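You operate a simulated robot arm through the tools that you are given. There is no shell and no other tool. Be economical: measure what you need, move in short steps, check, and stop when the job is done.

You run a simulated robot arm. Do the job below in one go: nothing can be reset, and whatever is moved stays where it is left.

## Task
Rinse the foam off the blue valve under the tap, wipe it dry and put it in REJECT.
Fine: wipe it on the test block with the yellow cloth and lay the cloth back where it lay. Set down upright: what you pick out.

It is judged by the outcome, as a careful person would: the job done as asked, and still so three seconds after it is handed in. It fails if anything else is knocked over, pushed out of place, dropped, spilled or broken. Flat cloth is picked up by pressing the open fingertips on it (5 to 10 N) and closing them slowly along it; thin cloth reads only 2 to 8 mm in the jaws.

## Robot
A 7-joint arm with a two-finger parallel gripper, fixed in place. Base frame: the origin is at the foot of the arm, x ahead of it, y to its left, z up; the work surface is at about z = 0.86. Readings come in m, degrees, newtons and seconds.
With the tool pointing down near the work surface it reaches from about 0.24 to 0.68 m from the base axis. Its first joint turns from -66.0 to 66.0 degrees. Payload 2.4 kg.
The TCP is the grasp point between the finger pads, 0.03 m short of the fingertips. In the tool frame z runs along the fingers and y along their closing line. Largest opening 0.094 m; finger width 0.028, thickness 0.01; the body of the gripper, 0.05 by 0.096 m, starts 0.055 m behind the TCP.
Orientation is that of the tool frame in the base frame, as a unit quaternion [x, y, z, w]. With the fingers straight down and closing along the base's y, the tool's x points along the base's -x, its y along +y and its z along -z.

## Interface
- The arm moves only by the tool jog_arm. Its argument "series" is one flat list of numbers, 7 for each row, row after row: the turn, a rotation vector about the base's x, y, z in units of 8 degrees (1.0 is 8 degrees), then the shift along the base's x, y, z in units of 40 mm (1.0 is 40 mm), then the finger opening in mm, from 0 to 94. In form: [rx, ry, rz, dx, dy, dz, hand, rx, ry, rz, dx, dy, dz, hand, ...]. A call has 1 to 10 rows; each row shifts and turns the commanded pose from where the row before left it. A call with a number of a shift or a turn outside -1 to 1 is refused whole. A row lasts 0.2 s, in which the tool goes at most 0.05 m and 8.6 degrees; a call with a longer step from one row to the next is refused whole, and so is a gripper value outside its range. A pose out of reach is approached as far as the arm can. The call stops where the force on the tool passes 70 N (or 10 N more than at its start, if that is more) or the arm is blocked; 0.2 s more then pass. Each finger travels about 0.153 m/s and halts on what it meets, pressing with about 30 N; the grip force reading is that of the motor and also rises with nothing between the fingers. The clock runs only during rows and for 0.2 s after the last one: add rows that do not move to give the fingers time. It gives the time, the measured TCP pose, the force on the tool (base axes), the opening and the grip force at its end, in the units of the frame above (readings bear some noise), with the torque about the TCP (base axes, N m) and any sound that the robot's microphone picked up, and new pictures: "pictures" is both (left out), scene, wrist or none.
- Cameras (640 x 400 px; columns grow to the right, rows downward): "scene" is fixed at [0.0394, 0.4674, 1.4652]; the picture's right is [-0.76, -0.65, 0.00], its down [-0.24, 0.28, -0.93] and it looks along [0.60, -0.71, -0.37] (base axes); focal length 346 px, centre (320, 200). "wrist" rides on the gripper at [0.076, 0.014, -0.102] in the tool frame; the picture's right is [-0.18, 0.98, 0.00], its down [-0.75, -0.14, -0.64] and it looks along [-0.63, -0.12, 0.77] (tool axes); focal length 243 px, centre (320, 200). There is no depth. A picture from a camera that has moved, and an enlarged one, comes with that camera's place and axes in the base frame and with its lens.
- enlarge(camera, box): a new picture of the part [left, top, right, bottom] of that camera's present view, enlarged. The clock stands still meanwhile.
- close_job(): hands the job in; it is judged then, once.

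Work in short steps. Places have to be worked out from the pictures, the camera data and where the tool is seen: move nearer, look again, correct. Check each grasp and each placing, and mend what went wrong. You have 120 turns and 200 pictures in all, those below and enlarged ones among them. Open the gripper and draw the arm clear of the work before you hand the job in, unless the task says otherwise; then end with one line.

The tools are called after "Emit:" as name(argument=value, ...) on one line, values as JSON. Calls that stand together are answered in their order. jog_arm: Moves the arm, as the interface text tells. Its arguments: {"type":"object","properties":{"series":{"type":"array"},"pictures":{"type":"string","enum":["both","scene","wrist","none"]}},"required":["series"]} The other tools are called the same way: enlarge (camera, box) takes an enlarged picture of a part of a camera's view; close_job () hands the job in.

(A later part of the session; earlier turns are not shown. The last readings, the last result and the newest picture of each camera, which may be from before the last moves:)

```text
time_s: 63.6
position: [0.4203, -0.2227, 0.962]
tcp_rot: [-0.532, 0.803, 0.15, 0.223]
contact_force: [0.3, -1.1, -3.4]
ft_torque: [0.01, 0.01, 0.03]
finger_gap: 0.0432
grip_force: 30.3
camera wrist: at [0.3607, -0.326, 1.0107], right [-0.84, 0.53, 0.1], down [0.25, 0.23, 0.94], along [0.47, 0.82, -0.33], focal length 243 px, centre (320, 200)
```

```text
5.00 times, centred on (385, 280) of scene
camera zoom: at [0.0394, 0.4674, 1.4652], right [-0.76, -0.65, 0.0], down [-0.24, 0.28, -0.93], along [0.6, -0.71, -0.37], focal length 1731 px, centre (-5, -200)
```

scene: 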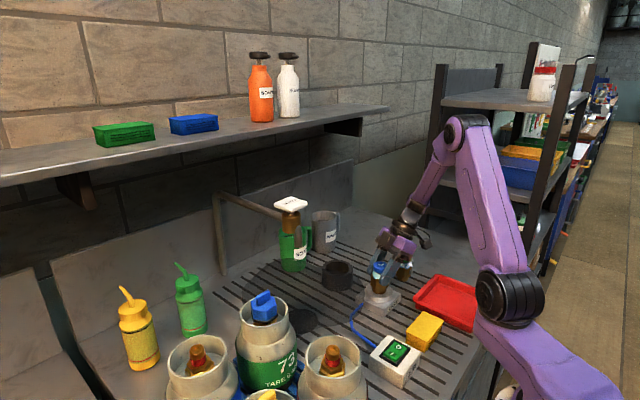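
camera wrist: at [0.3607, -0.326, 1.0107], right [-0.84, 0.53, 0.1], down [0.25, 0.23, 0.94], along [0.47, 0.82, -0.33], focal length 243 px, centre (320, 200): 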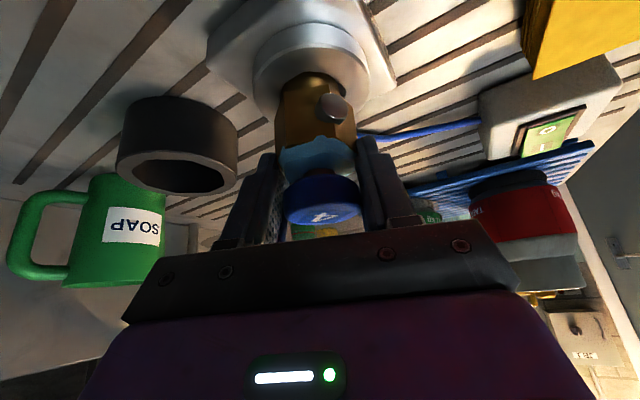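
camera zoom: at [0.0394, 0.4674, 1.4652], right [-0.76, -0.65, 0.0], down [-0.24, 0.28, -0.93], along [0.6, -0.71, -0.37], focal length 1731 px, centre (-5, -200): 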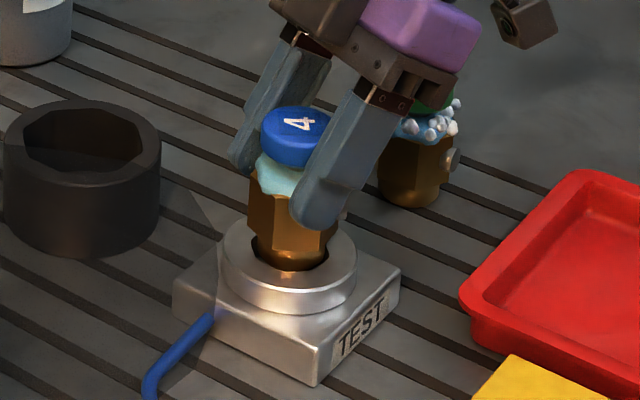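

The base is entering the hole without contact force. Continuing down gently.

Emit:
jog_arm(series=[0, 0, 0, 0, 0, -0.1, 20, 0, 0, 0, 0, 0, -0.08, 20, 0, 0, 0, 0, 0, 0, 20], pictures="none")

Emit:
enlarge(camera="scene", box=[340, 240, 430, 320])

```text
time_s: 64.4
position: [0.4204, -0.2232, 0.9549]
tcp_rot: [-0.532, 0.803, 0.149, 0.223]
contact_force: [0.4, -0.4, -3.5]
ft_torque: [0.04, 0.04, 0.01]
finger_gap: 0.0431
grip_force: 30.5
```

```text
5.00 times, centred on (385, 280) of scene
camera zoom: at [0.0394, 0.4674, 1.4652], right [-0.76, -0.65, 0.0], down [-0.24, 0.28, -0.93], along [0.6, -0.71, -0.37], focal length 1731 px, centre (-5, -200)
```

zoom: 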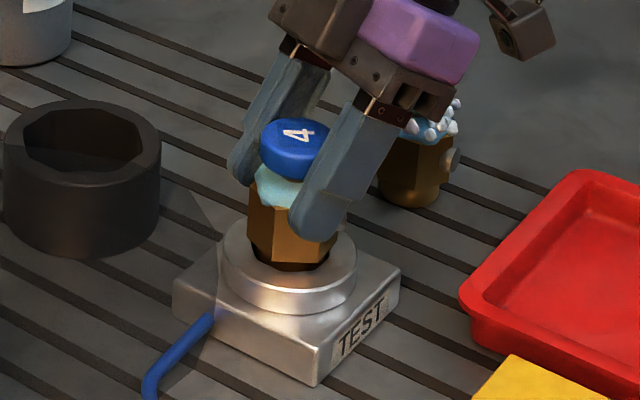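

Base well in the hole. Continue down in 3 mm steps until contact.

Emit:
jog_arm(series=[0, 0, 0, 0, 0, -0.08, 20, 0, 0, 0, 0, 0, 0, 20], pictures="none")

Emit:
jog_arm(series=[0, 0, 0, 0, 0, -0.06, 20, 0, 0, 0, 0, 0, 0, 20], pictures="none")

```text
time_s: 65.0
position: [0.4188, -0.2231, 0.9521]
tcp_rot: [-0.532, 0.803, 0.149, 0.222]
contact_force: [0.2, -0.9, 0.4]
ft_torque: [0.01, 0.07, 0.02]
finger_gap: 0.0431
grip_force: 29.8
```

```text
time_s: 65.6
position: [0.42, -0.2237, 0.9499]
tcp_rot: [-0.532, 0.803, 0.15, 0.224]
contact_force: [-5.1, 0.7, 24.5]
ft_torque: [0.23, 0.21, -0.03]
finger_gap: 0.0433
grip_force: 29.9
```

Seated (contact at z≈0.952). Relieve, open, and lift straight up.

Emit:
jog_arm(series=[0, 0, 0, 0, 0, 0.05, 20, 0, 0, 0, 0, 0, 0, 46, 0, 0, 0, 0, 0, 0, 60, 0, 0, 0, 0, 0, 0, 75, 0, 0, 0, 0, 0, 0, 75, 0, 0, 0, 0, 0, 0.5, 75, 0, 0, 0, 0, 0, 1, 75, 0, 0, 0, 0, 0, 1, 75, 0, 0, 0, 0, 0, 1, 75, 0, 0, 0, 0, 0, 0, 75])

Emit:
enlarge(camera="scene", box=[340, 240, 450, 350])

```text
time_s: 67.8
position: [0.4198, -0.223, 1.092]
tcp_rot: [-0.532, 0.803, 0.15, 0.223]
contact_force: [0.1, 0.9, 0.3]
ft_torque: [-0.02, 0.01, -0.01]
finger_gap: 0.0749
grip_force: 0.2
camera wrist: at [0.3612, -0.3256, 1.1409], right [-0.84, 0.53, 0.1], down [0.25, 0.23, 0.94], along [0.47, 0.82, -0.33], focal length 243 px, centre (320, 200)
```

scene: 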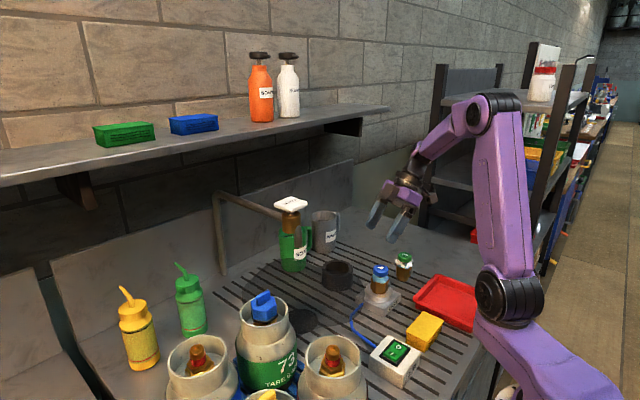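
wrist: 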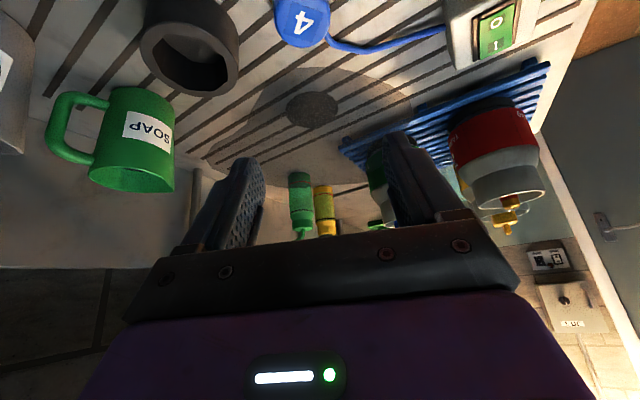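

```text
3.64 times, centred on (395, 295) of scene
camera zoom: at [0.0394, 0.4674, 1.4652], right [-0.76, -0.65, 0.0], down [-0.24, 0.28, -0.93], along [0.6, -0.71, -0.37], focal length 1259 px, centre (47, -146)
```

zoom: 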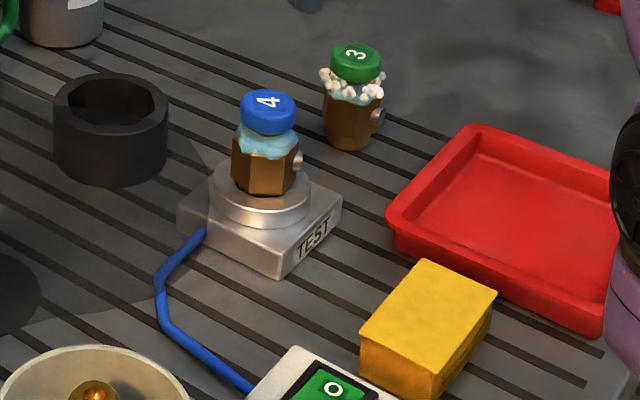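

Valve 4 seated upright on the test block. Cloth: centre ≈(0.270,-0.183), ~55 mm along x, ~85 mm along y, top z≈0.887. Straighten the tool, yaw to ~+91° (closing along x) and go above the cloth.

Emit:
jog_arm(series=[-0.875, 0.371, 0, 0, 0, 0.3, 75, -0.875, 0.371, 0, 0, 0, 0.3, 75, -0.875, 0.371, 0, 0, 0, 0.3, 75, -0.875, 0.371, 0, 0, 0, 0.3, 94, 0, 0, 1, -0.9, 0.2, 0, 94, 0, 0, 1, -0.9, 0.2, 0, 94, 0, 0, 1, -0.9, 0.2, 0, 94, 0, 0, 0, -0.8, 0.2, 0, 94, 0, 0, 0, 0, 0, 0, 94])

```text
time_s: 69.8
position: [0.28, -0.1903, 1.1385]
tcp_rot: [0.713, -0.701, -0.005, -0.004]
contact_force: [-0.2, -0.2, -0.2]
ft_torque: [0.0, 0.01, -0.03]
finger_gap: 0.0942
grip_force: 0.2
camera wrist: at [0.2675, -0.2679, 1.2413], right [-0.99, 0.17, 0.0], down [0.13, 0.75, 0.65], along [0.1, 0.64, -0.76], focal length 243 px, centre (320, 200)
```

scene: 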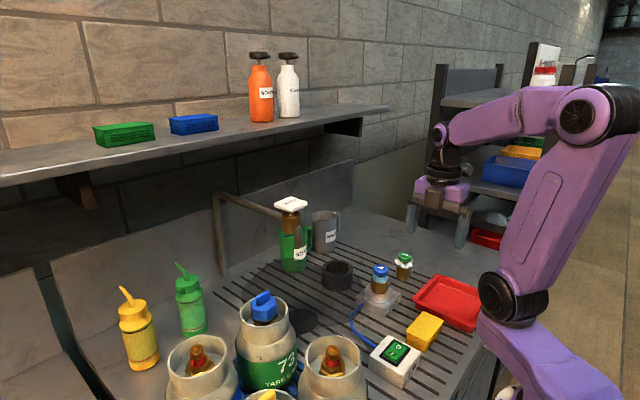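
wrist: 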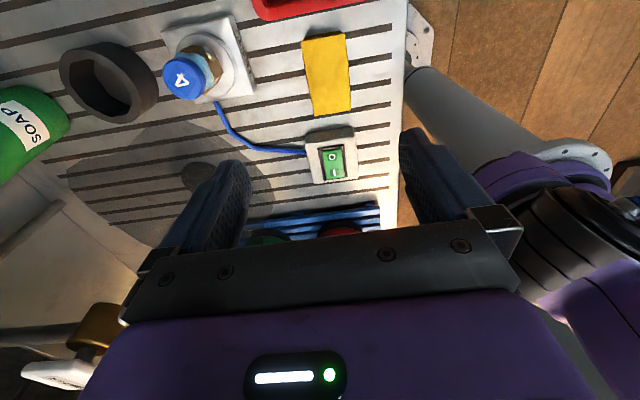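

Cloth centre refined to (0.268,-0.182), aligned with the fingers. Descending above it.

Emit:
jog_arm(series=[0, 0, 0, -0.15, 0.1, -1, 94, 0, 0, 0, -0.15, 0.1, -1, 94, 0, 0, 0, 0, 0, -1, 94, 0, 0, 0, 0, 0, -1, 94, 0, 0, 0, 0, 0, -0.8, 94, 0, 0, 0, 0, 0, 0, 94])

Emit:
enlarge(camera="scene", box=[370, 270, 480, 370])

```text
time_s: 71.2
position: [0.268, -0.1831, 0.9468]
tcp_rot: [0.713, -0.701, -0.005, -0.004]
contact_force: [0.6, -0.3, 0.3]
ft_torque: [0.0, 0.02, 0.03]
finger_gap: 0.0943
grip_force: 0.1
camera wrist: at [0.2548, -0.2602, 1.0493], right [-0.99, 0.17, 0.0], down [0.13, 0.75, 0.65], along [0.11, 0.64, -0.76], focal length 243 px, centre (320, 200)
```

scene: 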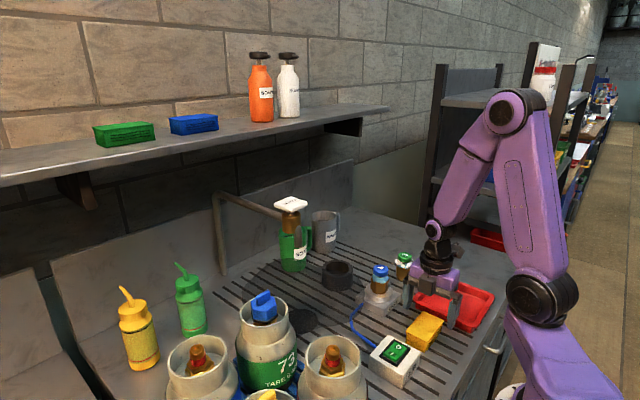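
wrist: 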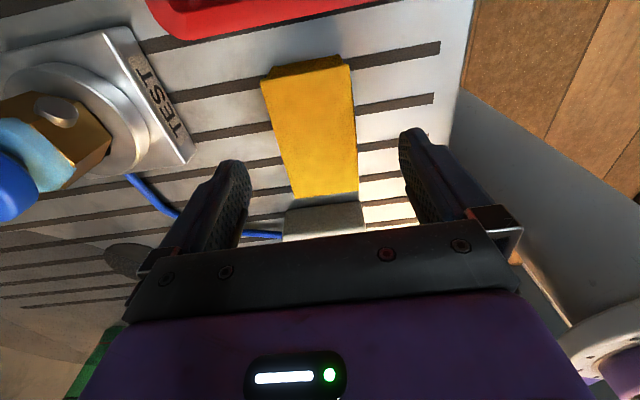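

```text
4.00 times, centred on (425, 320) of scene
camera zoom: at [0.0394, 0.4674, 1.4652], right [-0.76, -0.65, 0.0], down [-0.24, 0.28, -0.93], along [0.6, -0.71, -0.37], focal length 1385 px, centre (-100, -280)
```

zoom: 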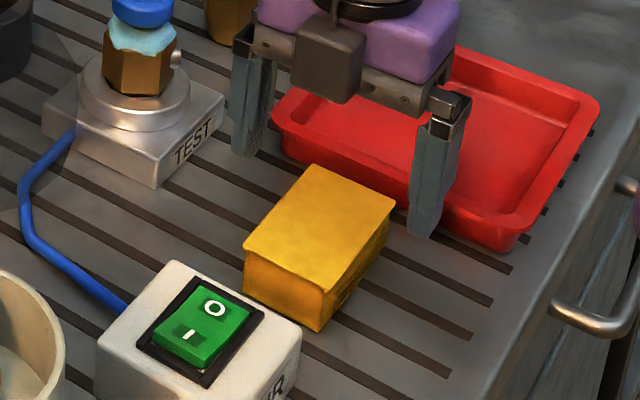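

Refined centre (0.272,-0.177). Descend to z≈0.897 straddling the cloth and close slowly.

Emit:
jog_arm(series=[0, 0, 0, 0.1, 0.14, -0.6, 94, 0, 0, 0, 0, 0, -0.62, 94, 0, 0, 0, 0, 0, 0, 80, 0, 0, 0, 0, 0, 0, 70, 0, 0, 0, 0, 0, 0, 62, 0, 0, 0, 0, 0, 0, 56, 0, 0, 0, 0, 0, 0, 50, 0, 0, 0, 0, 0, 0, 44, 0, 0, 0, 0, 0, 0, 38])

Emit:
enlarge(camera="scene", box=[370, 270, 480, 370])

```text
time_s: 73.2
position: [0.2722, -0.1782, 0.8994]
tcp_rot: [0.713, -0.701, -0.005, -0.004]
contact_force: [-0.2, 0.9, 11.6]
ft_torque: [0.01, -0.11, -0.15]
finger_gap: 0.0555
grip_force: 30.1
camera wrist: at [0.2591, -0.2547, 1.0008], right [-0.99, 0.17, 0.0], down [0.13, 0.75, 0.65], along [0.11, 0.64, -0.76], focal length 243 px, centre (320, 200)
```

scene: 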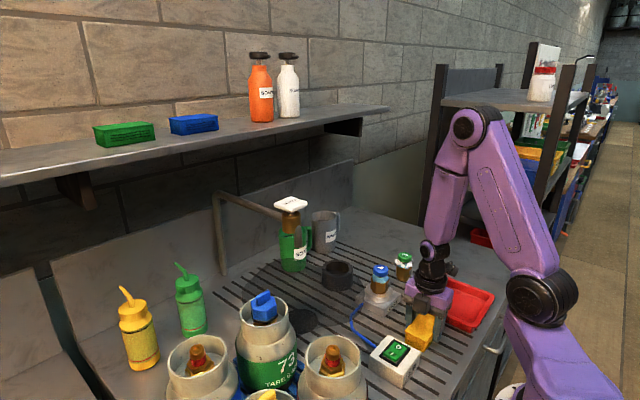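
wrist: 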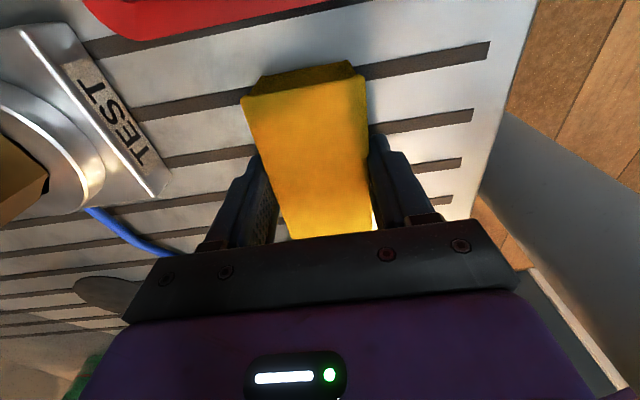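

```text
4.00 times, centred on (425, 320) of scene
camera zoom: at [0.0393, 0.4675, 1.4652], right [-0.76, -0.65, 0.0], down [-0.24, 0.28, -0.93], along [0.6, -0.71, -0.37], focal length 1385 px, centre (-100, -280)
```

zoom: 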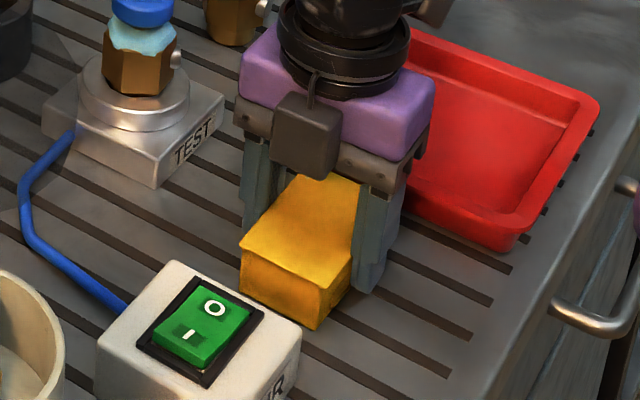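

Cloth gripped at 55.5 mm with the TCP at (0.2722,-0.1782,0.899) – its home pose. Lifting to check.

Emit:
jog_arm(series=[0, 0, 0, 0, 0, 0.5, 38, 0, 0, 0, 0, 0, 1, 38, 0, 0, 0, 0, 0, 1, 38, 0, 0, 0, 0, 0, 1, 38, 0, 0, 0, 0, 0, 0, 38])

Emit:
enlarge(camera="scene", box=[360, 230, 480, 350])

```text
time_s: 74.4
position: [0.2734, -0.1785, 1.0405]
tcp_rot: [0.713, -0.701, -0.005, -0.003]
contact_force: [0.5, 0.3, -0.2]
ft_torque: [0.0, 0.0, -0.05]
finger_gap: 0.0551
grip_force: 29.2
camera wrist: at [0.2597, -0.2559, 1.1423], right [-0.99, 0.17, 0.0], down [0.13, 0.75, 0.65], along [0.11, 0.64, -0.76], focal length 243 px, centre (320, 200)
```

scene: 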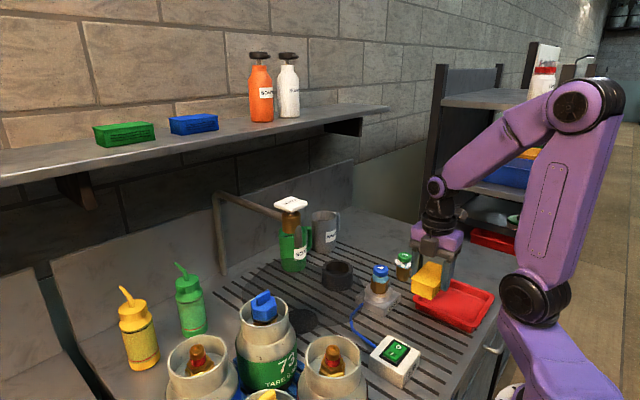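
wrist: 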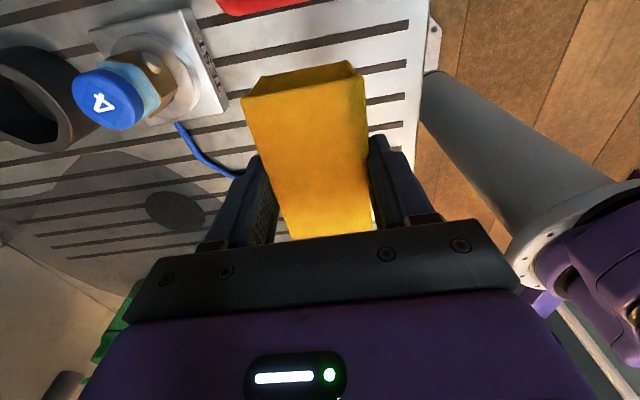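

```text
3.33 times, centred on (420, 290) of scene
camera zoom: at [0.0394, 0.4674, 1.4652], right [-0.76, -0.65, 0.0], down [-0.24, 0.28, -0.93], along [0.6, -0.71, -0.37], focal length 1154 px, centre (-13, -100)
```

zoom: 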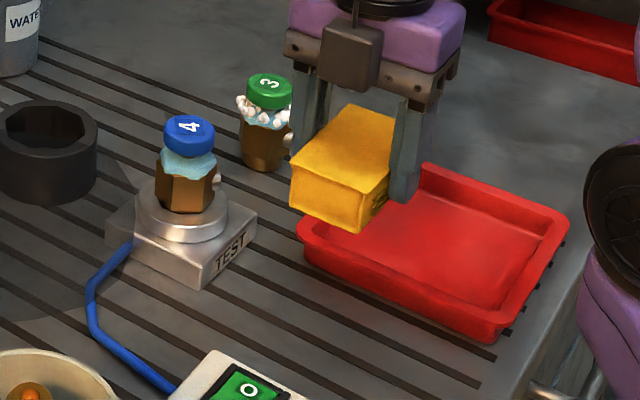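

Cloth held firmly (bottom ≈39 mm below TCP). Moving above the valve (0.420,-0.219).

Emit:
jog_arm(series=[0, 0, 0, 0, 0, 0.3, 38, 0, 0, 0, 0.92, -0.25, 0, 38, 0, 0, 0, 0.92, -0.25, 0, 38, 0, 0, 0, 0.92, -0.25, 0, 38, 0, 0, 0, 0.92, -0.25, 0, 38, 0, 0, 0, 0, 0, 0, 38])

```text
time_s: 75.8
position: [0.4186, -0.2191, 1.0512]
tcp_rot: [0.713, -0.701, -0.005, -0.004]
contact_force: [0.0, 0.6, -1.2]
ft_torque: [0.01, -0.02, -0.02]
finger_gap: 0.0551
grip_force: 30.1
camera wrist: at [0.4061, -0.296, 1.1537], right [-0.99, 0.17, 0.0], down [0.13, 0.75, 0.65], along [0.11, 0.64, -0.76], focal length 243 px, centre (320, 200)
```

scene: 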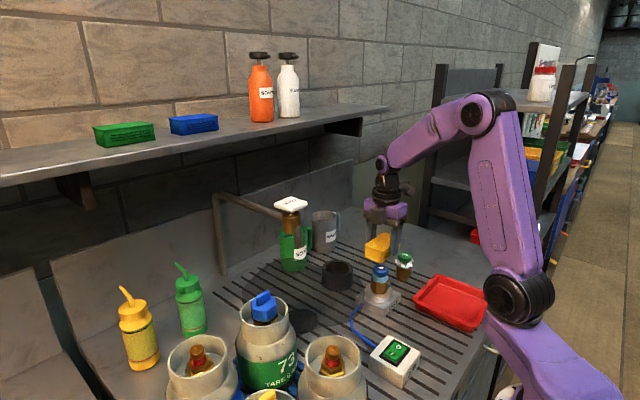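
wrist: 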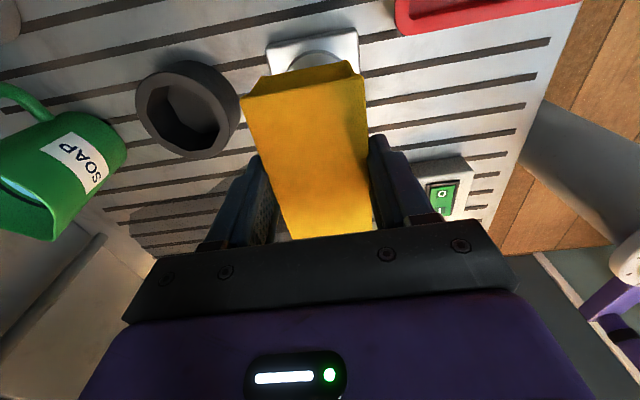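

Lowering onto the cap: contact expected at z≈1.005.

Emit:
jog_arm(series=[0, 0, 0, 0, 0, -0.9, 38, 0, 0, 0, 0, 0, -0.2, 38, 0, 0, 0, 0, 0, -0.06, 38, 0, 0, 0, 0, 0, 0, 38], pictures="none")

```text
time_s: 76.8
position: [0.419, -0.2184, 1.0043]
tcp_rot: [0.713, -0.701, -0.003, -0.004]
contact_force: [-5.1, 0.0, 27.1]
ft_torque: [-0.11, 0.2, -0.04]
finger_gap: 0.0551
grip_force: 30.2
```

27 N is a bit much; ease up ~1 mm and rub back and forth.

Emit:
jog_arm(series=[0, 0, 0, 0, 0, 0.025, 38, 0, 0, 0, 0.25, 0, 0, 38, 0, 0, 0, -0.25, 0, 0, 38, 0, 0, 0, -0.25, 0, 0, 38, 0, 0, 0, 0.25, 0, 0, 38, 0, 0, 0, 0, 0.3, 0, 38, 0, 0, 0, 0, -0.3, 0, 38, 0, 0, 0, 0, -0.3, 0, 38, 0, 0, 0, 0, 0.3, 0, 38], pictures="scene")

Emit:
enlarge(camera="scene", box=[340, 230, 450, 340])

```text
time_s: 78.8
position: [0.4189, -0.2187, 1.0057]
tcp_rot: [0.712, -0.702, -0.004, -0.004]
contact_force: [2.7, 3.1, 29.3]
ft_torque: [-0.08, -0.37, 0.02]
finger_gap: 0.055
grip_force: 29.1
```

scene: 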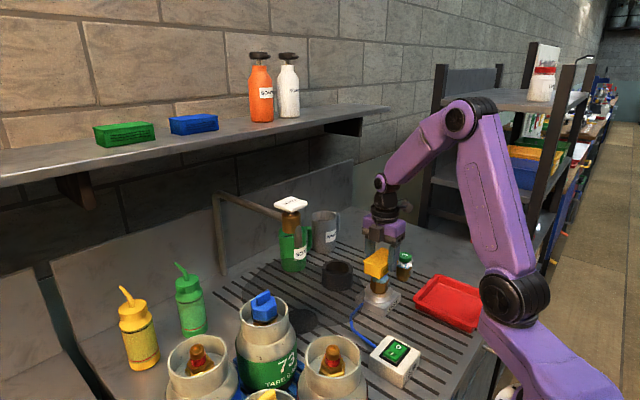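

```text
3.64 times, centred on (395, 285) of scene
camera zoom: at [0.0391, 0.4677, 1.4651], right [-0.76, -0.65, 0.0], down [-0.24, 0.28, -0.93], along [0.6, -0.71, -0.37], focal length 1259 px, centre (47, -109)
```

zoom: 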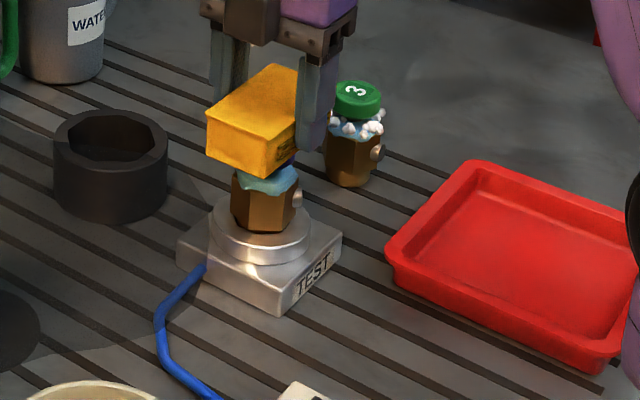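

The cap is rubbed, but the neck film remains. I'll use the cloth's end face on the neck: go up, over to the +y side, down to z≈0.962.

Emit:
jog_arm(series=[0, 0, 0, 0, 0, 0.6, 38, 0, 0, 0, 0, 1, 0, 38, 0, 0, 0, 0, 1, 0, 38, 0, 0, 0, 0, 0.2, -0.8, 38, 0, 0, 0, 0, 0, -0.9, 38, 0, 0, 0, 0, 0, 0, 38])

Emit:
enlarge(camera="scene", box=[340, 230, 450, 340])

```text
time_s: 80.2
position: [0.4192, -0.1296, 0.96]
tcp_rot: [0.713, -0.701, -0.005, -0.004]
contact_force: [-0.6, 0.6, -0.3]
ft_torque: [0.03, -0.04, 0.0]
finger_gap: 0.0554
grip_force: 30.1
camera wrist: at [0.4058, -0.2071, 1.0623], right [-0.99, 0.17, 0.0], down [0.13, 0.75, 0.65], along [0.11, 0.64, -0.76], focal length 243 px, centre (320, 200)
```

scene: 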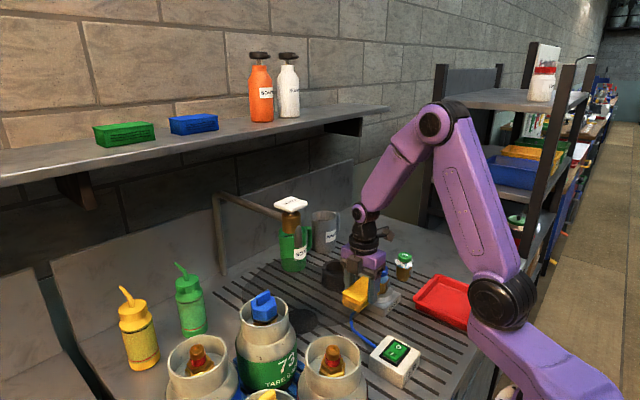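
wrist: 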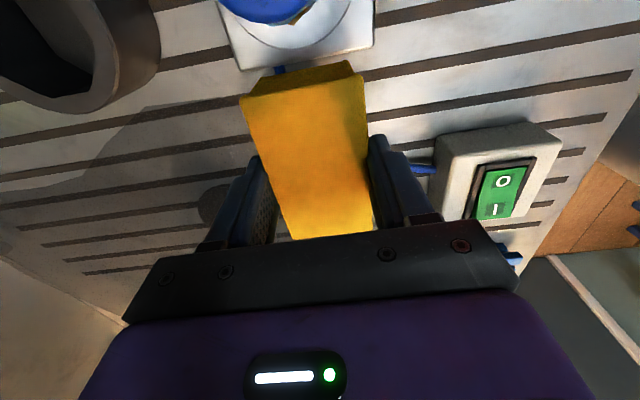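

```text
3.64 times, centred on (395, 285) of scene
camera zoom: at [0.0394, 0.4674, 1.4652], right [-0.76, -0.65, 0.0], down [-0.24, 0.28, -0.93], along [0.6, -0.71, -0.37], focal length 1259 px, centre (47, -109)
```

zoom: 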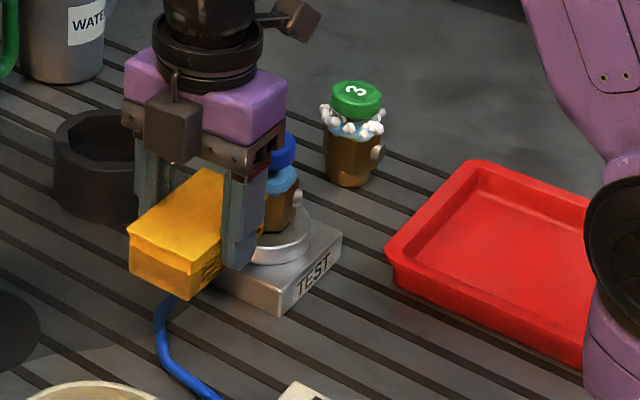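

Approaching the neck with the end face in small steps.

Emit:
jog_arm(series=[0, 0, 0, 0, -0.4, 0, 38, 0, 0, 0, 0, -0.1, 0, 38, 0, 0, 0, 0, 0, 0, 38], pictures="wrist")

```text
time_s: 81.0
position: [0.4186, -0.1502, 0.9594]
tcp_rot: [0.713, -0.701, -0.005, -0.002]
contact_force: [0.3, 0.2, -1.2]
ft_torque: [-0.02, 0.01, -0.03]
finger_gap: 0.0551
grip_force: 30.0
camera wrist: at [0.4063, -0.2275, 1.0628], right [-0.99, 0.17, 0.01], down [0.13, 0.75, 0.65], along [0.11, 0.64, -0.76], focal length 243 px, centre (320, 200)
```

wrist: 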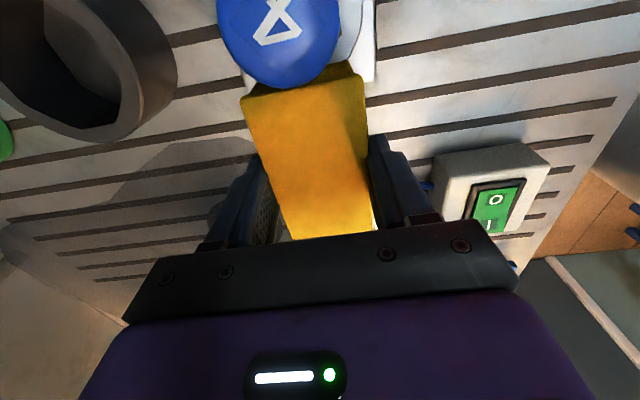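

Valve axis reads (0.422,-0.219). Step in until light contact.

Emit:
jog_arm(series=[0, 0, 0, 0.07, -0.08, 0, 38, 0, 0, 0, 0, 0, 0, 38], pictures="none")

Emit:
jog_arm(series=[0, 0, 0, 0, -0.06, 0, 38, 0, 0, 0, 0, 0, 0, 38], pictures="none")

```text
time_s: 81.6
position: [0.4217, -0.1527, 0.9602]
tcp_rot: [0.713, -0.701, -0.005, -0.004]
contact_force: [-0.1, 4.0, 1.9]
ft_torque: [0.08, -0.01, -0.02]
finger_gap: 0.055
grip_force: 30.3
```

```text
time_s: 82.2
position: [0.4214, -0.1546, 0.9608]
tcp_rot: [0.713, -0.701, -0.005, -0.003]
contact_force: [0.2, 1.4, -0.1]
ft_torque: [0.01, 0.03, 0.02]
finger_gap: 0.055
grip_force: 30.1
```

Light contact. Rub along x and up/down here.

Emit:
jog_arm(series=[0, 0, 0, 0, -0.04, 0, 38, 0, 0, 0, 0.3, 0, 0, 38, 0, 0, 0, -0.3, 0, 0, 38, 0, 0, 0, -0.3, 0, 0, 38, 0, 0, 0, 0.3, 0, 0, 38, 0, 0, 0, 0, 0, 0.15, 38, 0, 0, 0, 0, 0, -0.3, 38, 0, 0, 0, 0, 0, 0.15, 38], pictures="wrist")

Emit:
enlarge(camera="scene", box=[340, 230, 450, 340])

```text
time_s: 84.0
position: [0.4215, -0.1579, 0.9623]
tcp_rot: [0.713, -0.701, -0.005, -0.003]
contact_force: [-0.2, 1.8, -0.4]
ft_torque: [0.02, -0.03, -0.01]
finger_gap: 0.055
grip_force: 29.9
camera wrist: at [0.4086, -0.235, 1.0634], right [-0.99, 0.17, 0.0], down [0.13, 0.75, 0.65], along [0.11, 0.64, -0.76], focal length 243 px, centre (320, 200)
```

wrist: 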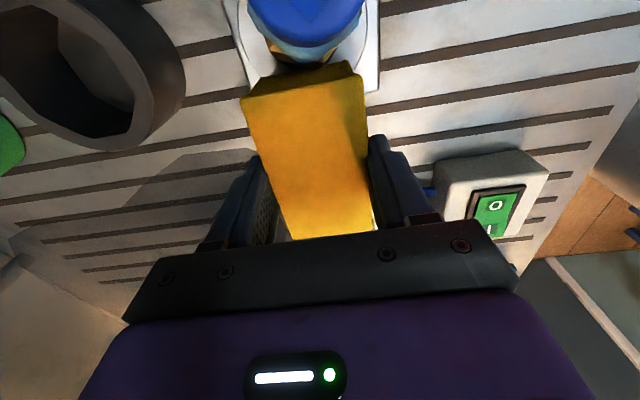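

```text
3.64 times, centred on (395, 285) of scene
camera zoom: at [0.0394, 0.4674, 1.4652], right [-0.76, -0.65, 0.0], down [-0.24, 0.28, -0.93], along [0.6, -0.71, -0.37], focal length 1259 px, centre (47, -109)
```

zoom: 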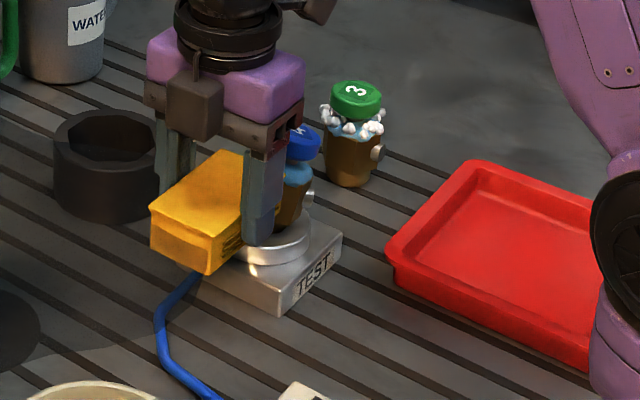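

The valve is tilting a bit in the seat. Back off gently and look.

Emit:
jog_arm(series=[0, 0, 0, 0, 0.2, 0, 38, 0, 0, 0, 0, 0.5, 0, 38, 0, 0, 0, 0, 0, 0, 38])

Emit:
enlarge(camera="scene", box=[340, 230, 450, 340])

```text
time_s: 84.8
position: [0.4217, -0.1293, 0.9612]
tcp_rot: [0.712, -0.702, -0.005, -0.004]
contact_force: [-0.5, -0.7, -0.5]
ft_torque: [-0.01, -0.03, 0.01]
finger_gap: 0.0555
grip_force: 30.0
camera wrist: at [0.4086, -0.2067, 1.0632], right [-0.99, 0.17, 0.0], down [0.13, 0.75, 0.65], along [0.11, 0.64, -0.76], focal length 243 px, centre (320, 200)
```

scene: 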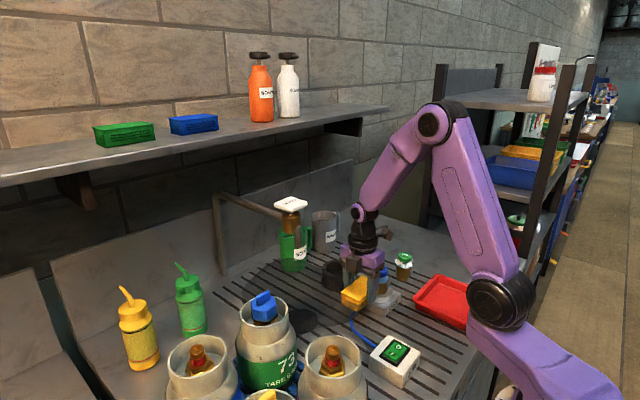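
wrist: 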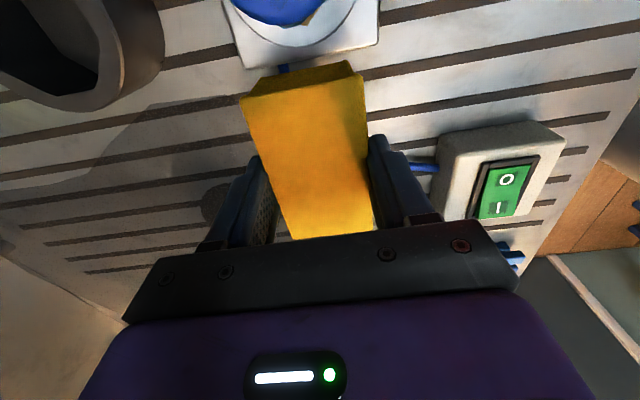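

```text
3.64 times, centred on (395, 285) of scene
camera zoom: at [0.0394, 0.4674, 1.4652], right [-0.76, -0.65, 0.0], down [-0.24, 0.28, -0.93], along [0.6, -0.71, -0.37], focal length 1259 px, centre (47, -109)
```

zoom: 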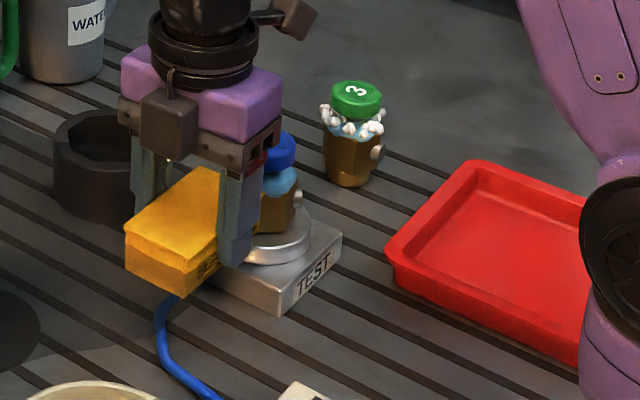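

It righted itself. Lifting clear to see the state of the film.

Emit:
jog_arm(series=[0, 0, 0, 0, 0.3, 1, 38, 0, 0, 0, 0, 0.3, 1, 38, 0, 0, 0, 0.5, 0, 0.8, 38, 0, 0, 0, 0, 0, 0, 38], pictures="wrist")

Emit:
enlarge(camera="scene", box=[340, 230, 430, 320])

```text
time_s: 85.8
position: [0.4425, -0.1051, 1.0739]
tcp_rot: [0.713, -0.701, -0.006, -0.002]
contact_force: [-0.6, -0.2, -0.8]
ft_torque: [-0.01, 0.02, 0.01]
finger_gap: 0.0553
grip_force: 30.0
camera wrist: at [0.4293, -0.1815, 1.1759], right [-0.99, 0.17, 0.01], down [0.13, 0.75, 0.65], along [0.11, 0.64, -0.76], focal length 243 px, centre (320, 200)
```

wrist: 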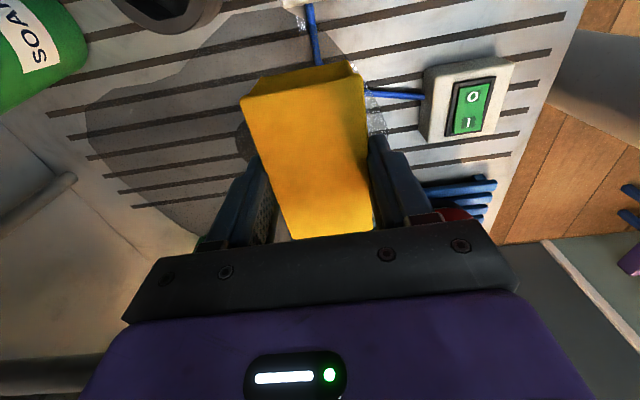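

```text
4.44 times, centred on (385, 275) of scene
camera zoom: at [0.0394, 0.4674, 1.4652], right [-0.76, -0.65, 0.0], down [-0.24, 0.28, -0.93], along [0.6, -0.71, -0.37], focal length 1539 px, centre (31, -133)
```

zoom: 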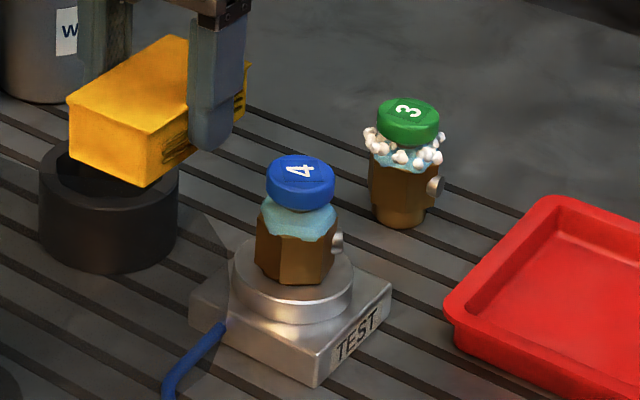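

The film is still visible, perhaps slightly fainter. I'll rub the top longer, with strong but safe contact, and compare.

Emit:
jog_arm(series=[0, 0, 0, -0.5, -0.95, 0, 38, 0, 0, 0, 0, -0.95, 0, 38, 0, 0, 0, 0, -0.95, 0, 38, 0, 0, 0, 0, 0, -0.85, 38, 0, 0, 0, 0, 0, -0.8, 38, 0, 0, 0, 0, 0, -0.05, 38, 0, 0, 0, 0, 0, 0, 38], pictures="none")

```text
time_s: 87.4
position: [0.4207, -0.2192, 1.0054]
tcp_rot: [0.713, -0.701, -0.003, -0.004]
contact_force: [-4.5, -1.6, 18.7]
ft_torque: [-0.27, 0.26, -0.04]
finger_gap: 0.055
grip_force: 29.7
```

Good contact (19 N). Long rubbing strokes in x and y.

Emit:
jog_arm(series=[0, 0, 0, 0.4, 0, 0, 38, 0, 0, 0, -0.8, 0, 0, 38, 0, 0, 0, 0.8, 0, 0, 38, 0, 0, 0, -0.8, 0, 0, 38, 0, 0, 0, 0.4, 0, 0, 38, 0, 0, 0, 0, 0.5, 0, 38, 0, 0, 0, 0, -1, 0, 38, 0, 0, 0, 0, 1, 0, 38, 0, 0, 0, 0, -1, 0, 38, 0, 0, 0, 0, 0.5, 0, 38], pictures="none")

Emit:
enlarge(camera="scene", box=[340, 230, 430, 320])

```text
time_s: 89.0
position: [0.4283, -0.2238, 1.0096]
tcp_rot: [0.716, -0.698, -0.003, -0.01]
contact_force: [-0.5, 3.9, 15.7]
ft_torque: [0.23, 0.1, -0.01]
finger_gap: 0.0549
grip_force: 30.3
stopped in row 8: the force on the tool passed its limit at 84 N (the readings are from after the stop); the commanded pose is now the measured one
```

```text
4.44 times, centred on (385, 275) of scene
camera zoom: at [0.0391, 0.4676, 1.4651], right [-0.76, -0.65, 0.0], down [-0.24, 0.28, -0.93], along [0.6, -0.71, -0.37], focal length 1539 px, centre (31, -133)
```

zoom: 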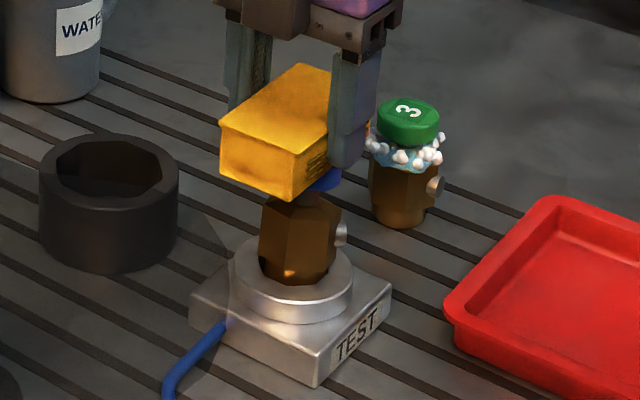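

The film is gone – dry now. But the stroke levered the valve a bit; raise the cloth gently and check it.

Emit:
jog_arm(series=[0, 0, 0, 0, 0, 0.15, 38, 0, 0, 0, 0, 0, 0.5, 38, 0, 0, 0, 0, 0, 1, 38, 0, 0, 0, 0, 0, 0.5, 38, 0, 0, 0, 0, 0, 0, 38])

Emit:
enlarge(camera="scene", box=[340, 230, 430, 320])

```text
time_s: 90.2
position: [0.4263, -0.2249, 1.0963]
tcp_rot: [0.715, -0.699, -0.003, -0.008]
contact_force: [0.0, -0.4, -0.5]
ft_torque: [-0.01, -0.01, 0.0]
finger_gap: 0.0553
grip_force: 30.1
camera wrist: at [0.4136, -0.3031, 1.1975], right [-0.99, 0.16, 0.0], down [0.12, 0.75, 0.65], along [0.11, 0.65, -0.76], focal length 243 px, centre (320, 200)
```

scene: 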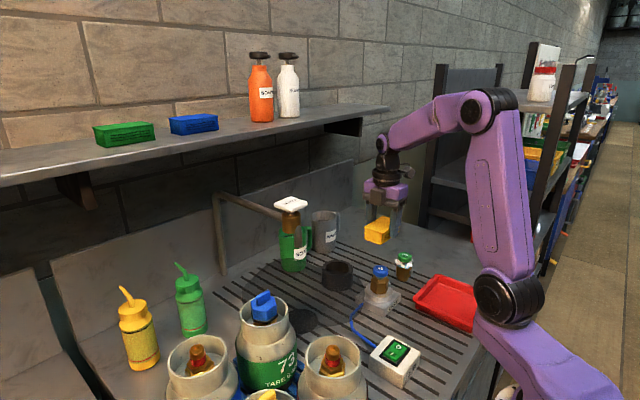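
wrist: 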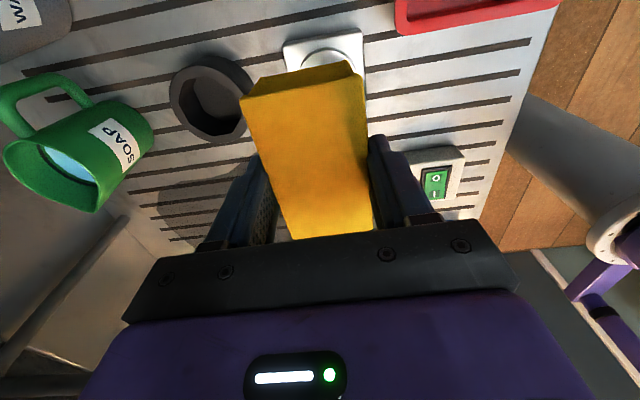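

```text
4.44 times, centred on (385, 275) of scene
camera zoom: at [0.0394, 0.4674, 1.4652], right [-0.76, -0.65, 0.0], down [-0.24, 0.28, -0.93], along [0.6, -0.71, -0.37], focal length 1539 px, centre (31, -133)
```

zoom: 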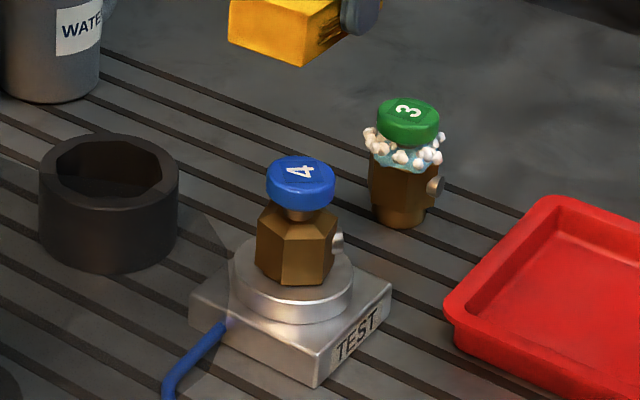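

Valve 4 is clean, dry and upright. Returning the cloth to its home pose (0.2722,-0.1782).

Emit:
jog_arm(series=[0, 0, 0, -0.96, 0.29, 0, 38, 0, 0, 0, -0.96, 0.29, 0, 38, 0, 0, 0, -0.96, 0.29, 0, 38, 0, 0, 0, -0.97, 0.3, 0, 38, 0, 0, 0, 0, 0, -1, 38, 0, 0, 0, 0, 0, -1, 38, 0, 0, 0, 0, 0, -1, 38, 0, 0, 0, 0, 0, -1, 38, 0, 0, 0, 0, 0, -0.6, 38, 0, 0, 0, 0, 0, 0, 38])

```text
time_s: 92.4
position: [0.2711, -0.1776, 0.9121]
tcp_rot: [0.715, -0.699, -0.003, -0.008]
contact_force: [0.6, 0.2, -0.9]
ft_torque: [-0.01, 0.03, -0.01]
finger_gap: 0.055
grip_force: 30.4
camera wrist: at [0.2584, -0.2558, 1.0136], right [-0.99, 0.16, 0.0], down [0.12, 0.75, 0.65], along [0.11, 0.65, -0.76], focal length 243 px, centre (320, 200)
```

scene: 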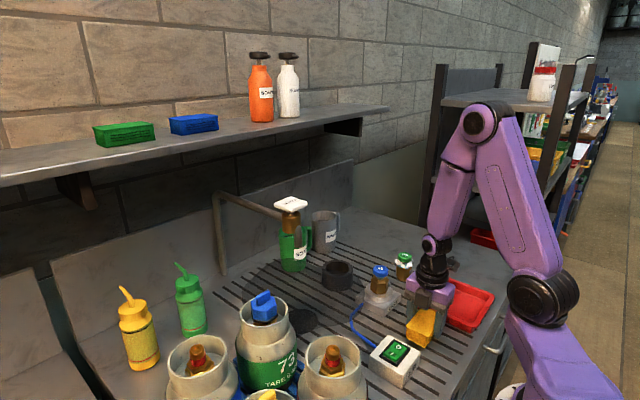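
wrist: 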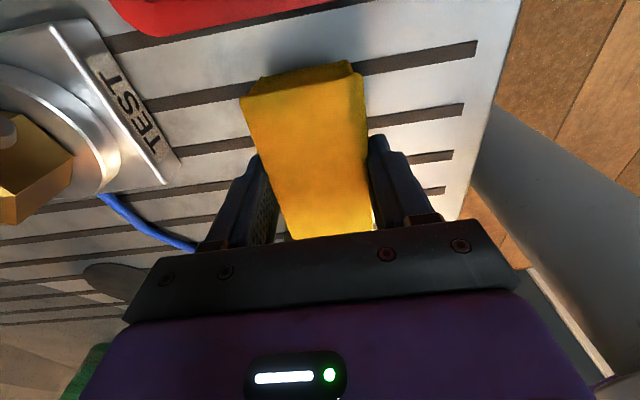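

Lower the last ~12 mm to contact.

Emit:
jog_arm(series=[0, 0, 0.05, 0.03, -0.02, -0.24, 38, 0, 0, 0, 0, 0, -0.06, 38, 0, 0, 0, 0, 0, 0, 38], pictures="none")

```text
time_s: 93.2
position: [0.2727, -0.1785, 0.8991]
tcp_rot: [0.717, -0.697, -0.004, -0.007]
contact_force: [-0.5, 1.3, 3.7]
ft_torque: [-0.14, 0.07, -0.01]
finger_gap: 0.0551
grip_force: 29.9
```

On the counter with 3.7 N. Opening and rising.

Emit:
jog_arm(series=[0, 0, 0, 0, 0, 0, 60, 0, 0, 0, 0, 0, 0, 75, 0, 0, 0, 0, 0, 0, 94, 0, 0, 0, 0, 0, 0, 94, 0, 0, 0, 0, 0, 0.6, 94, 0, 0, 0, 0, 0, 1, 94, 0, 0, 0, 0, 0, 1, 94, 0, 0, 0, 0, 0, 1, 94, 0, 0, 0, 0, 0, 1, 94, 0, 0, 0, 0, 0, 0, 94])

Emit:
enlarge(camera="scene", box=[350, 260, 490, 370])

```text
time_s: 95.4
position: [0.2732, -0.1789, 1.0823]
tcp_rot: [0.718, -0.697, -0.003, -0.008]
contact_force: [0.6, -0.6, -0.4]
ft_torque: [-0.01, -0.01, 0.04]
finger_gap: 0.094
grip_force: 0.1
camera wrist: at [0.2606, -0.2572, 1.185], right [-0.99, 0.15, 0.0], down [0.11, 0.75, 0.65], along [0.1, 0.65, -0.76], focal length 243 px, centre (320, 200)
```

scene: 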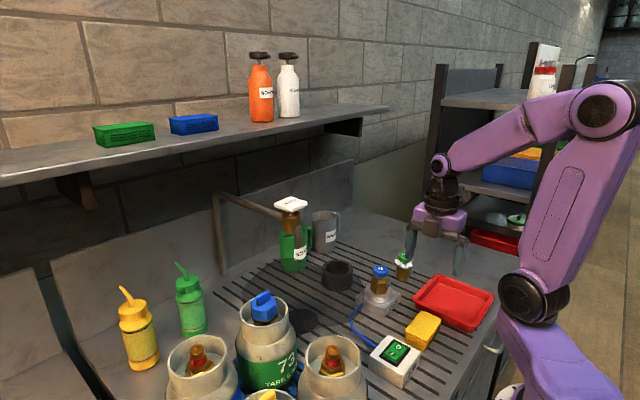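
wrist: 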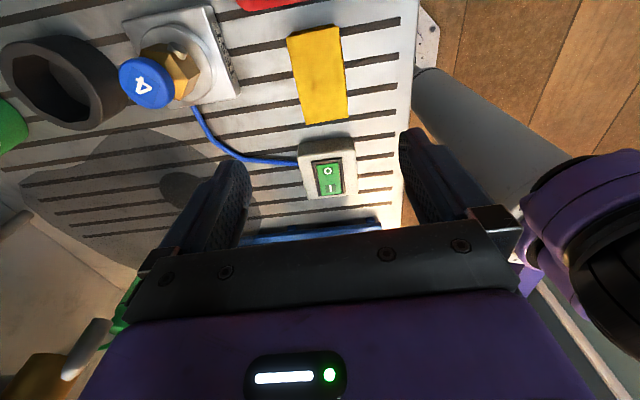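

```text
3.64 times, centred on (420, 315) of scene
camera zoom: at [0.0394, 0.4674, 1.4652], right [-0.76, -0.65, 0.0], down [-0.24, 0.28, -0.93], along [0.6, -0.71, -0.37], focal length 1259 px, centre (-44, -218)
```

zoom: 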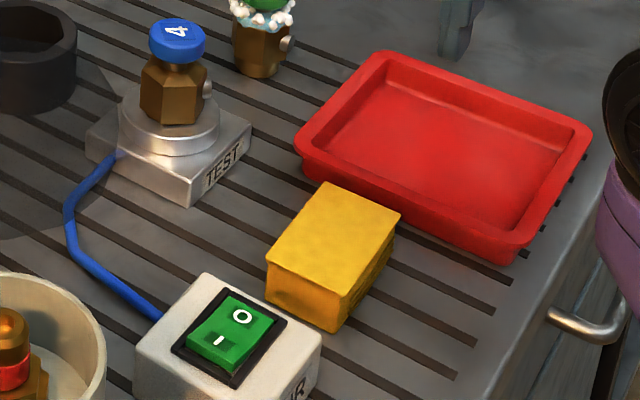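

Cloth is back in place and the bench is tidy. Now yaw to ~30° (perpendicular to the valve's port) while moving above valve 4 on the block.

Emit:
jog_arm(series=[0, 0, -0.95, 0.46, -0.13, 0, 94, 0, 0, -0.95, 0.46, -0.13, 0, 94, 0, 0, -0.95, 0.46, -0.13, 0, 94, 0, 0, -0.95, 0.46, -0.13, 0, 94, 0, 0, -0.95, 0.46, -0.13, 0, 94, 0, 0, -0.95, 0.46, -0.13, 0, 94, 0, 0, -0.95, 0.46, -0.13, 0, 94, 0, 0, -0.95, 0.46, -0.13, 0, 94, 0, 0, 0, 0, 0, 0, 94])

```text
time_s: 97.4
position: [0.4201, -0.2219, 1.0821]
tcp_rot: [-0.265, 0.964, -0.001, 0.008]
contact_force: [0.0, -0.1, 0.0]
ft_torque: [0.06, -0.04, -0.01]
finger_gap: 0.0941
grip_force: 0.2
camera wrist: at [0.3463, -0.2473, 1.185], right [-0.34, 0.94, 0.0], down [0.71, 0.26, 0.65], along [0.61, 0.22, -0.76], focal length 243 px, centre (320, 200)
```

scene: 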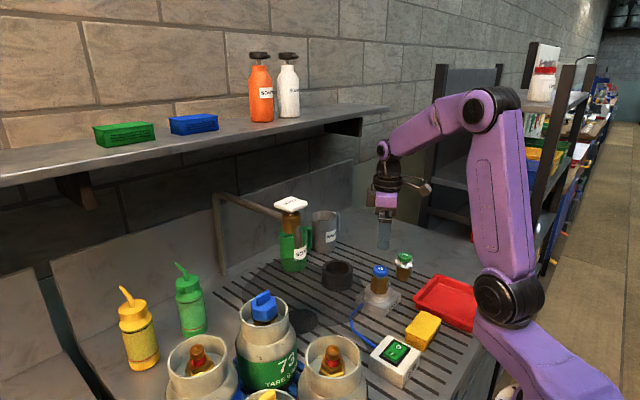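
wrist: 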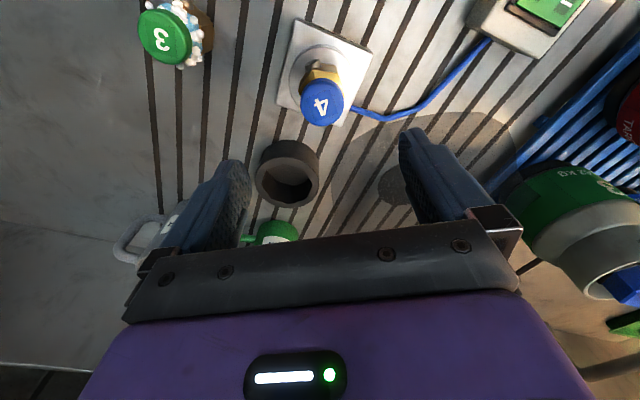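

Cap reads (0.415–0.42,-0.221). Descend to z≈0.958 and close on the cap.

Emit:
jog_arm(series=[0, 0, 0, -0.05, 0, -1, 94, 0, 0, 0, 0, 0, -1, 94, 0, 0, 0, 0, 0, -1, 94, 0, 0, 0, 0, 0, -0.1, 94, 0, 0, 0, 0, 0, 0, 80, 0, 0, 0, 0, 0, 0, 65, 0, 0, 0, 0, 0, 0, 55, 0, 0, 0, 0, 0, 0, 46, 0, 0, 0, 0, 0, 0, 36, 0, 0, 0, 0, 0, 0, 20])

Emit:
enlarge(camera="scene", box=[340, 230, 430, 320])

```text
time_s: 99.6
position: [0.418, -0.2197, 0.959]
tcp_rot: [-0.267, 0.964, -0.002, 0.008]
contact_force: [-0.2, 0.5, 0.1]
ft_torque: [0.02, 0.01, 0.01]
finger_gap: 0.041
grip_force: 30.2
camera wrist: at [0.3442, -0.2472, 1.061], right [-0.35, 0.94, 0.0], down [0.71, 0.26, 0.65], along [0.61, 0.22, -0.76], focal length 243 px, centre (320, 200)
```

scene: 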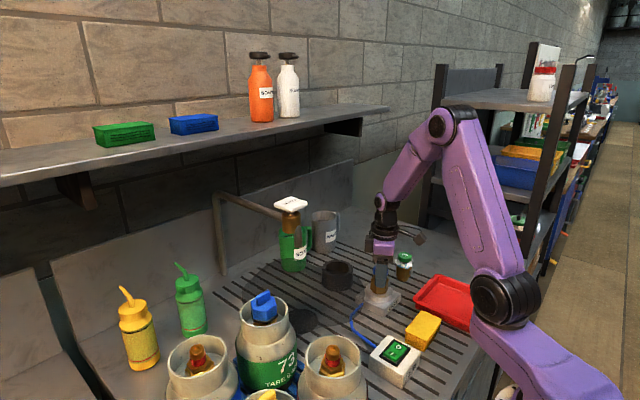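
wrist: 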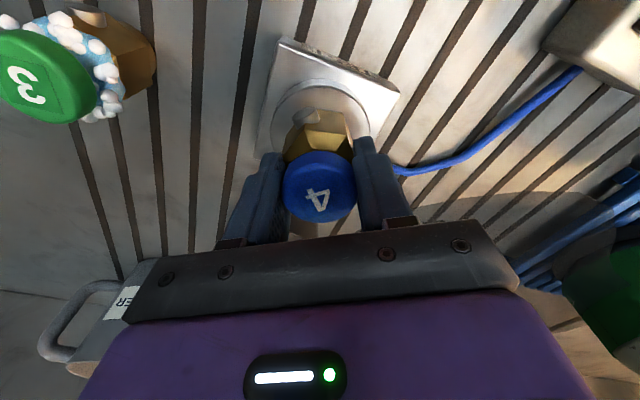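

```text
4.44 times, centred on (385, 275) of scene
camera zoom: at [0.0394, 0.4674, 1.4652], right [-0.76, -0.65, 0.0], down [-0.24, 0.28, -0.93], along [0.6, -0.71, -0.37], focal length 1539 px, centre (31, -133)
```

zoom: 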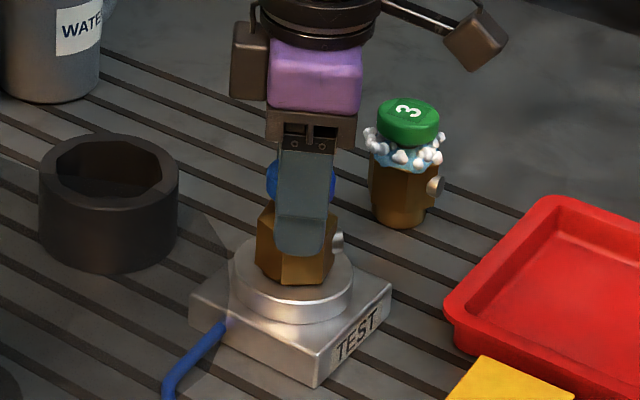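

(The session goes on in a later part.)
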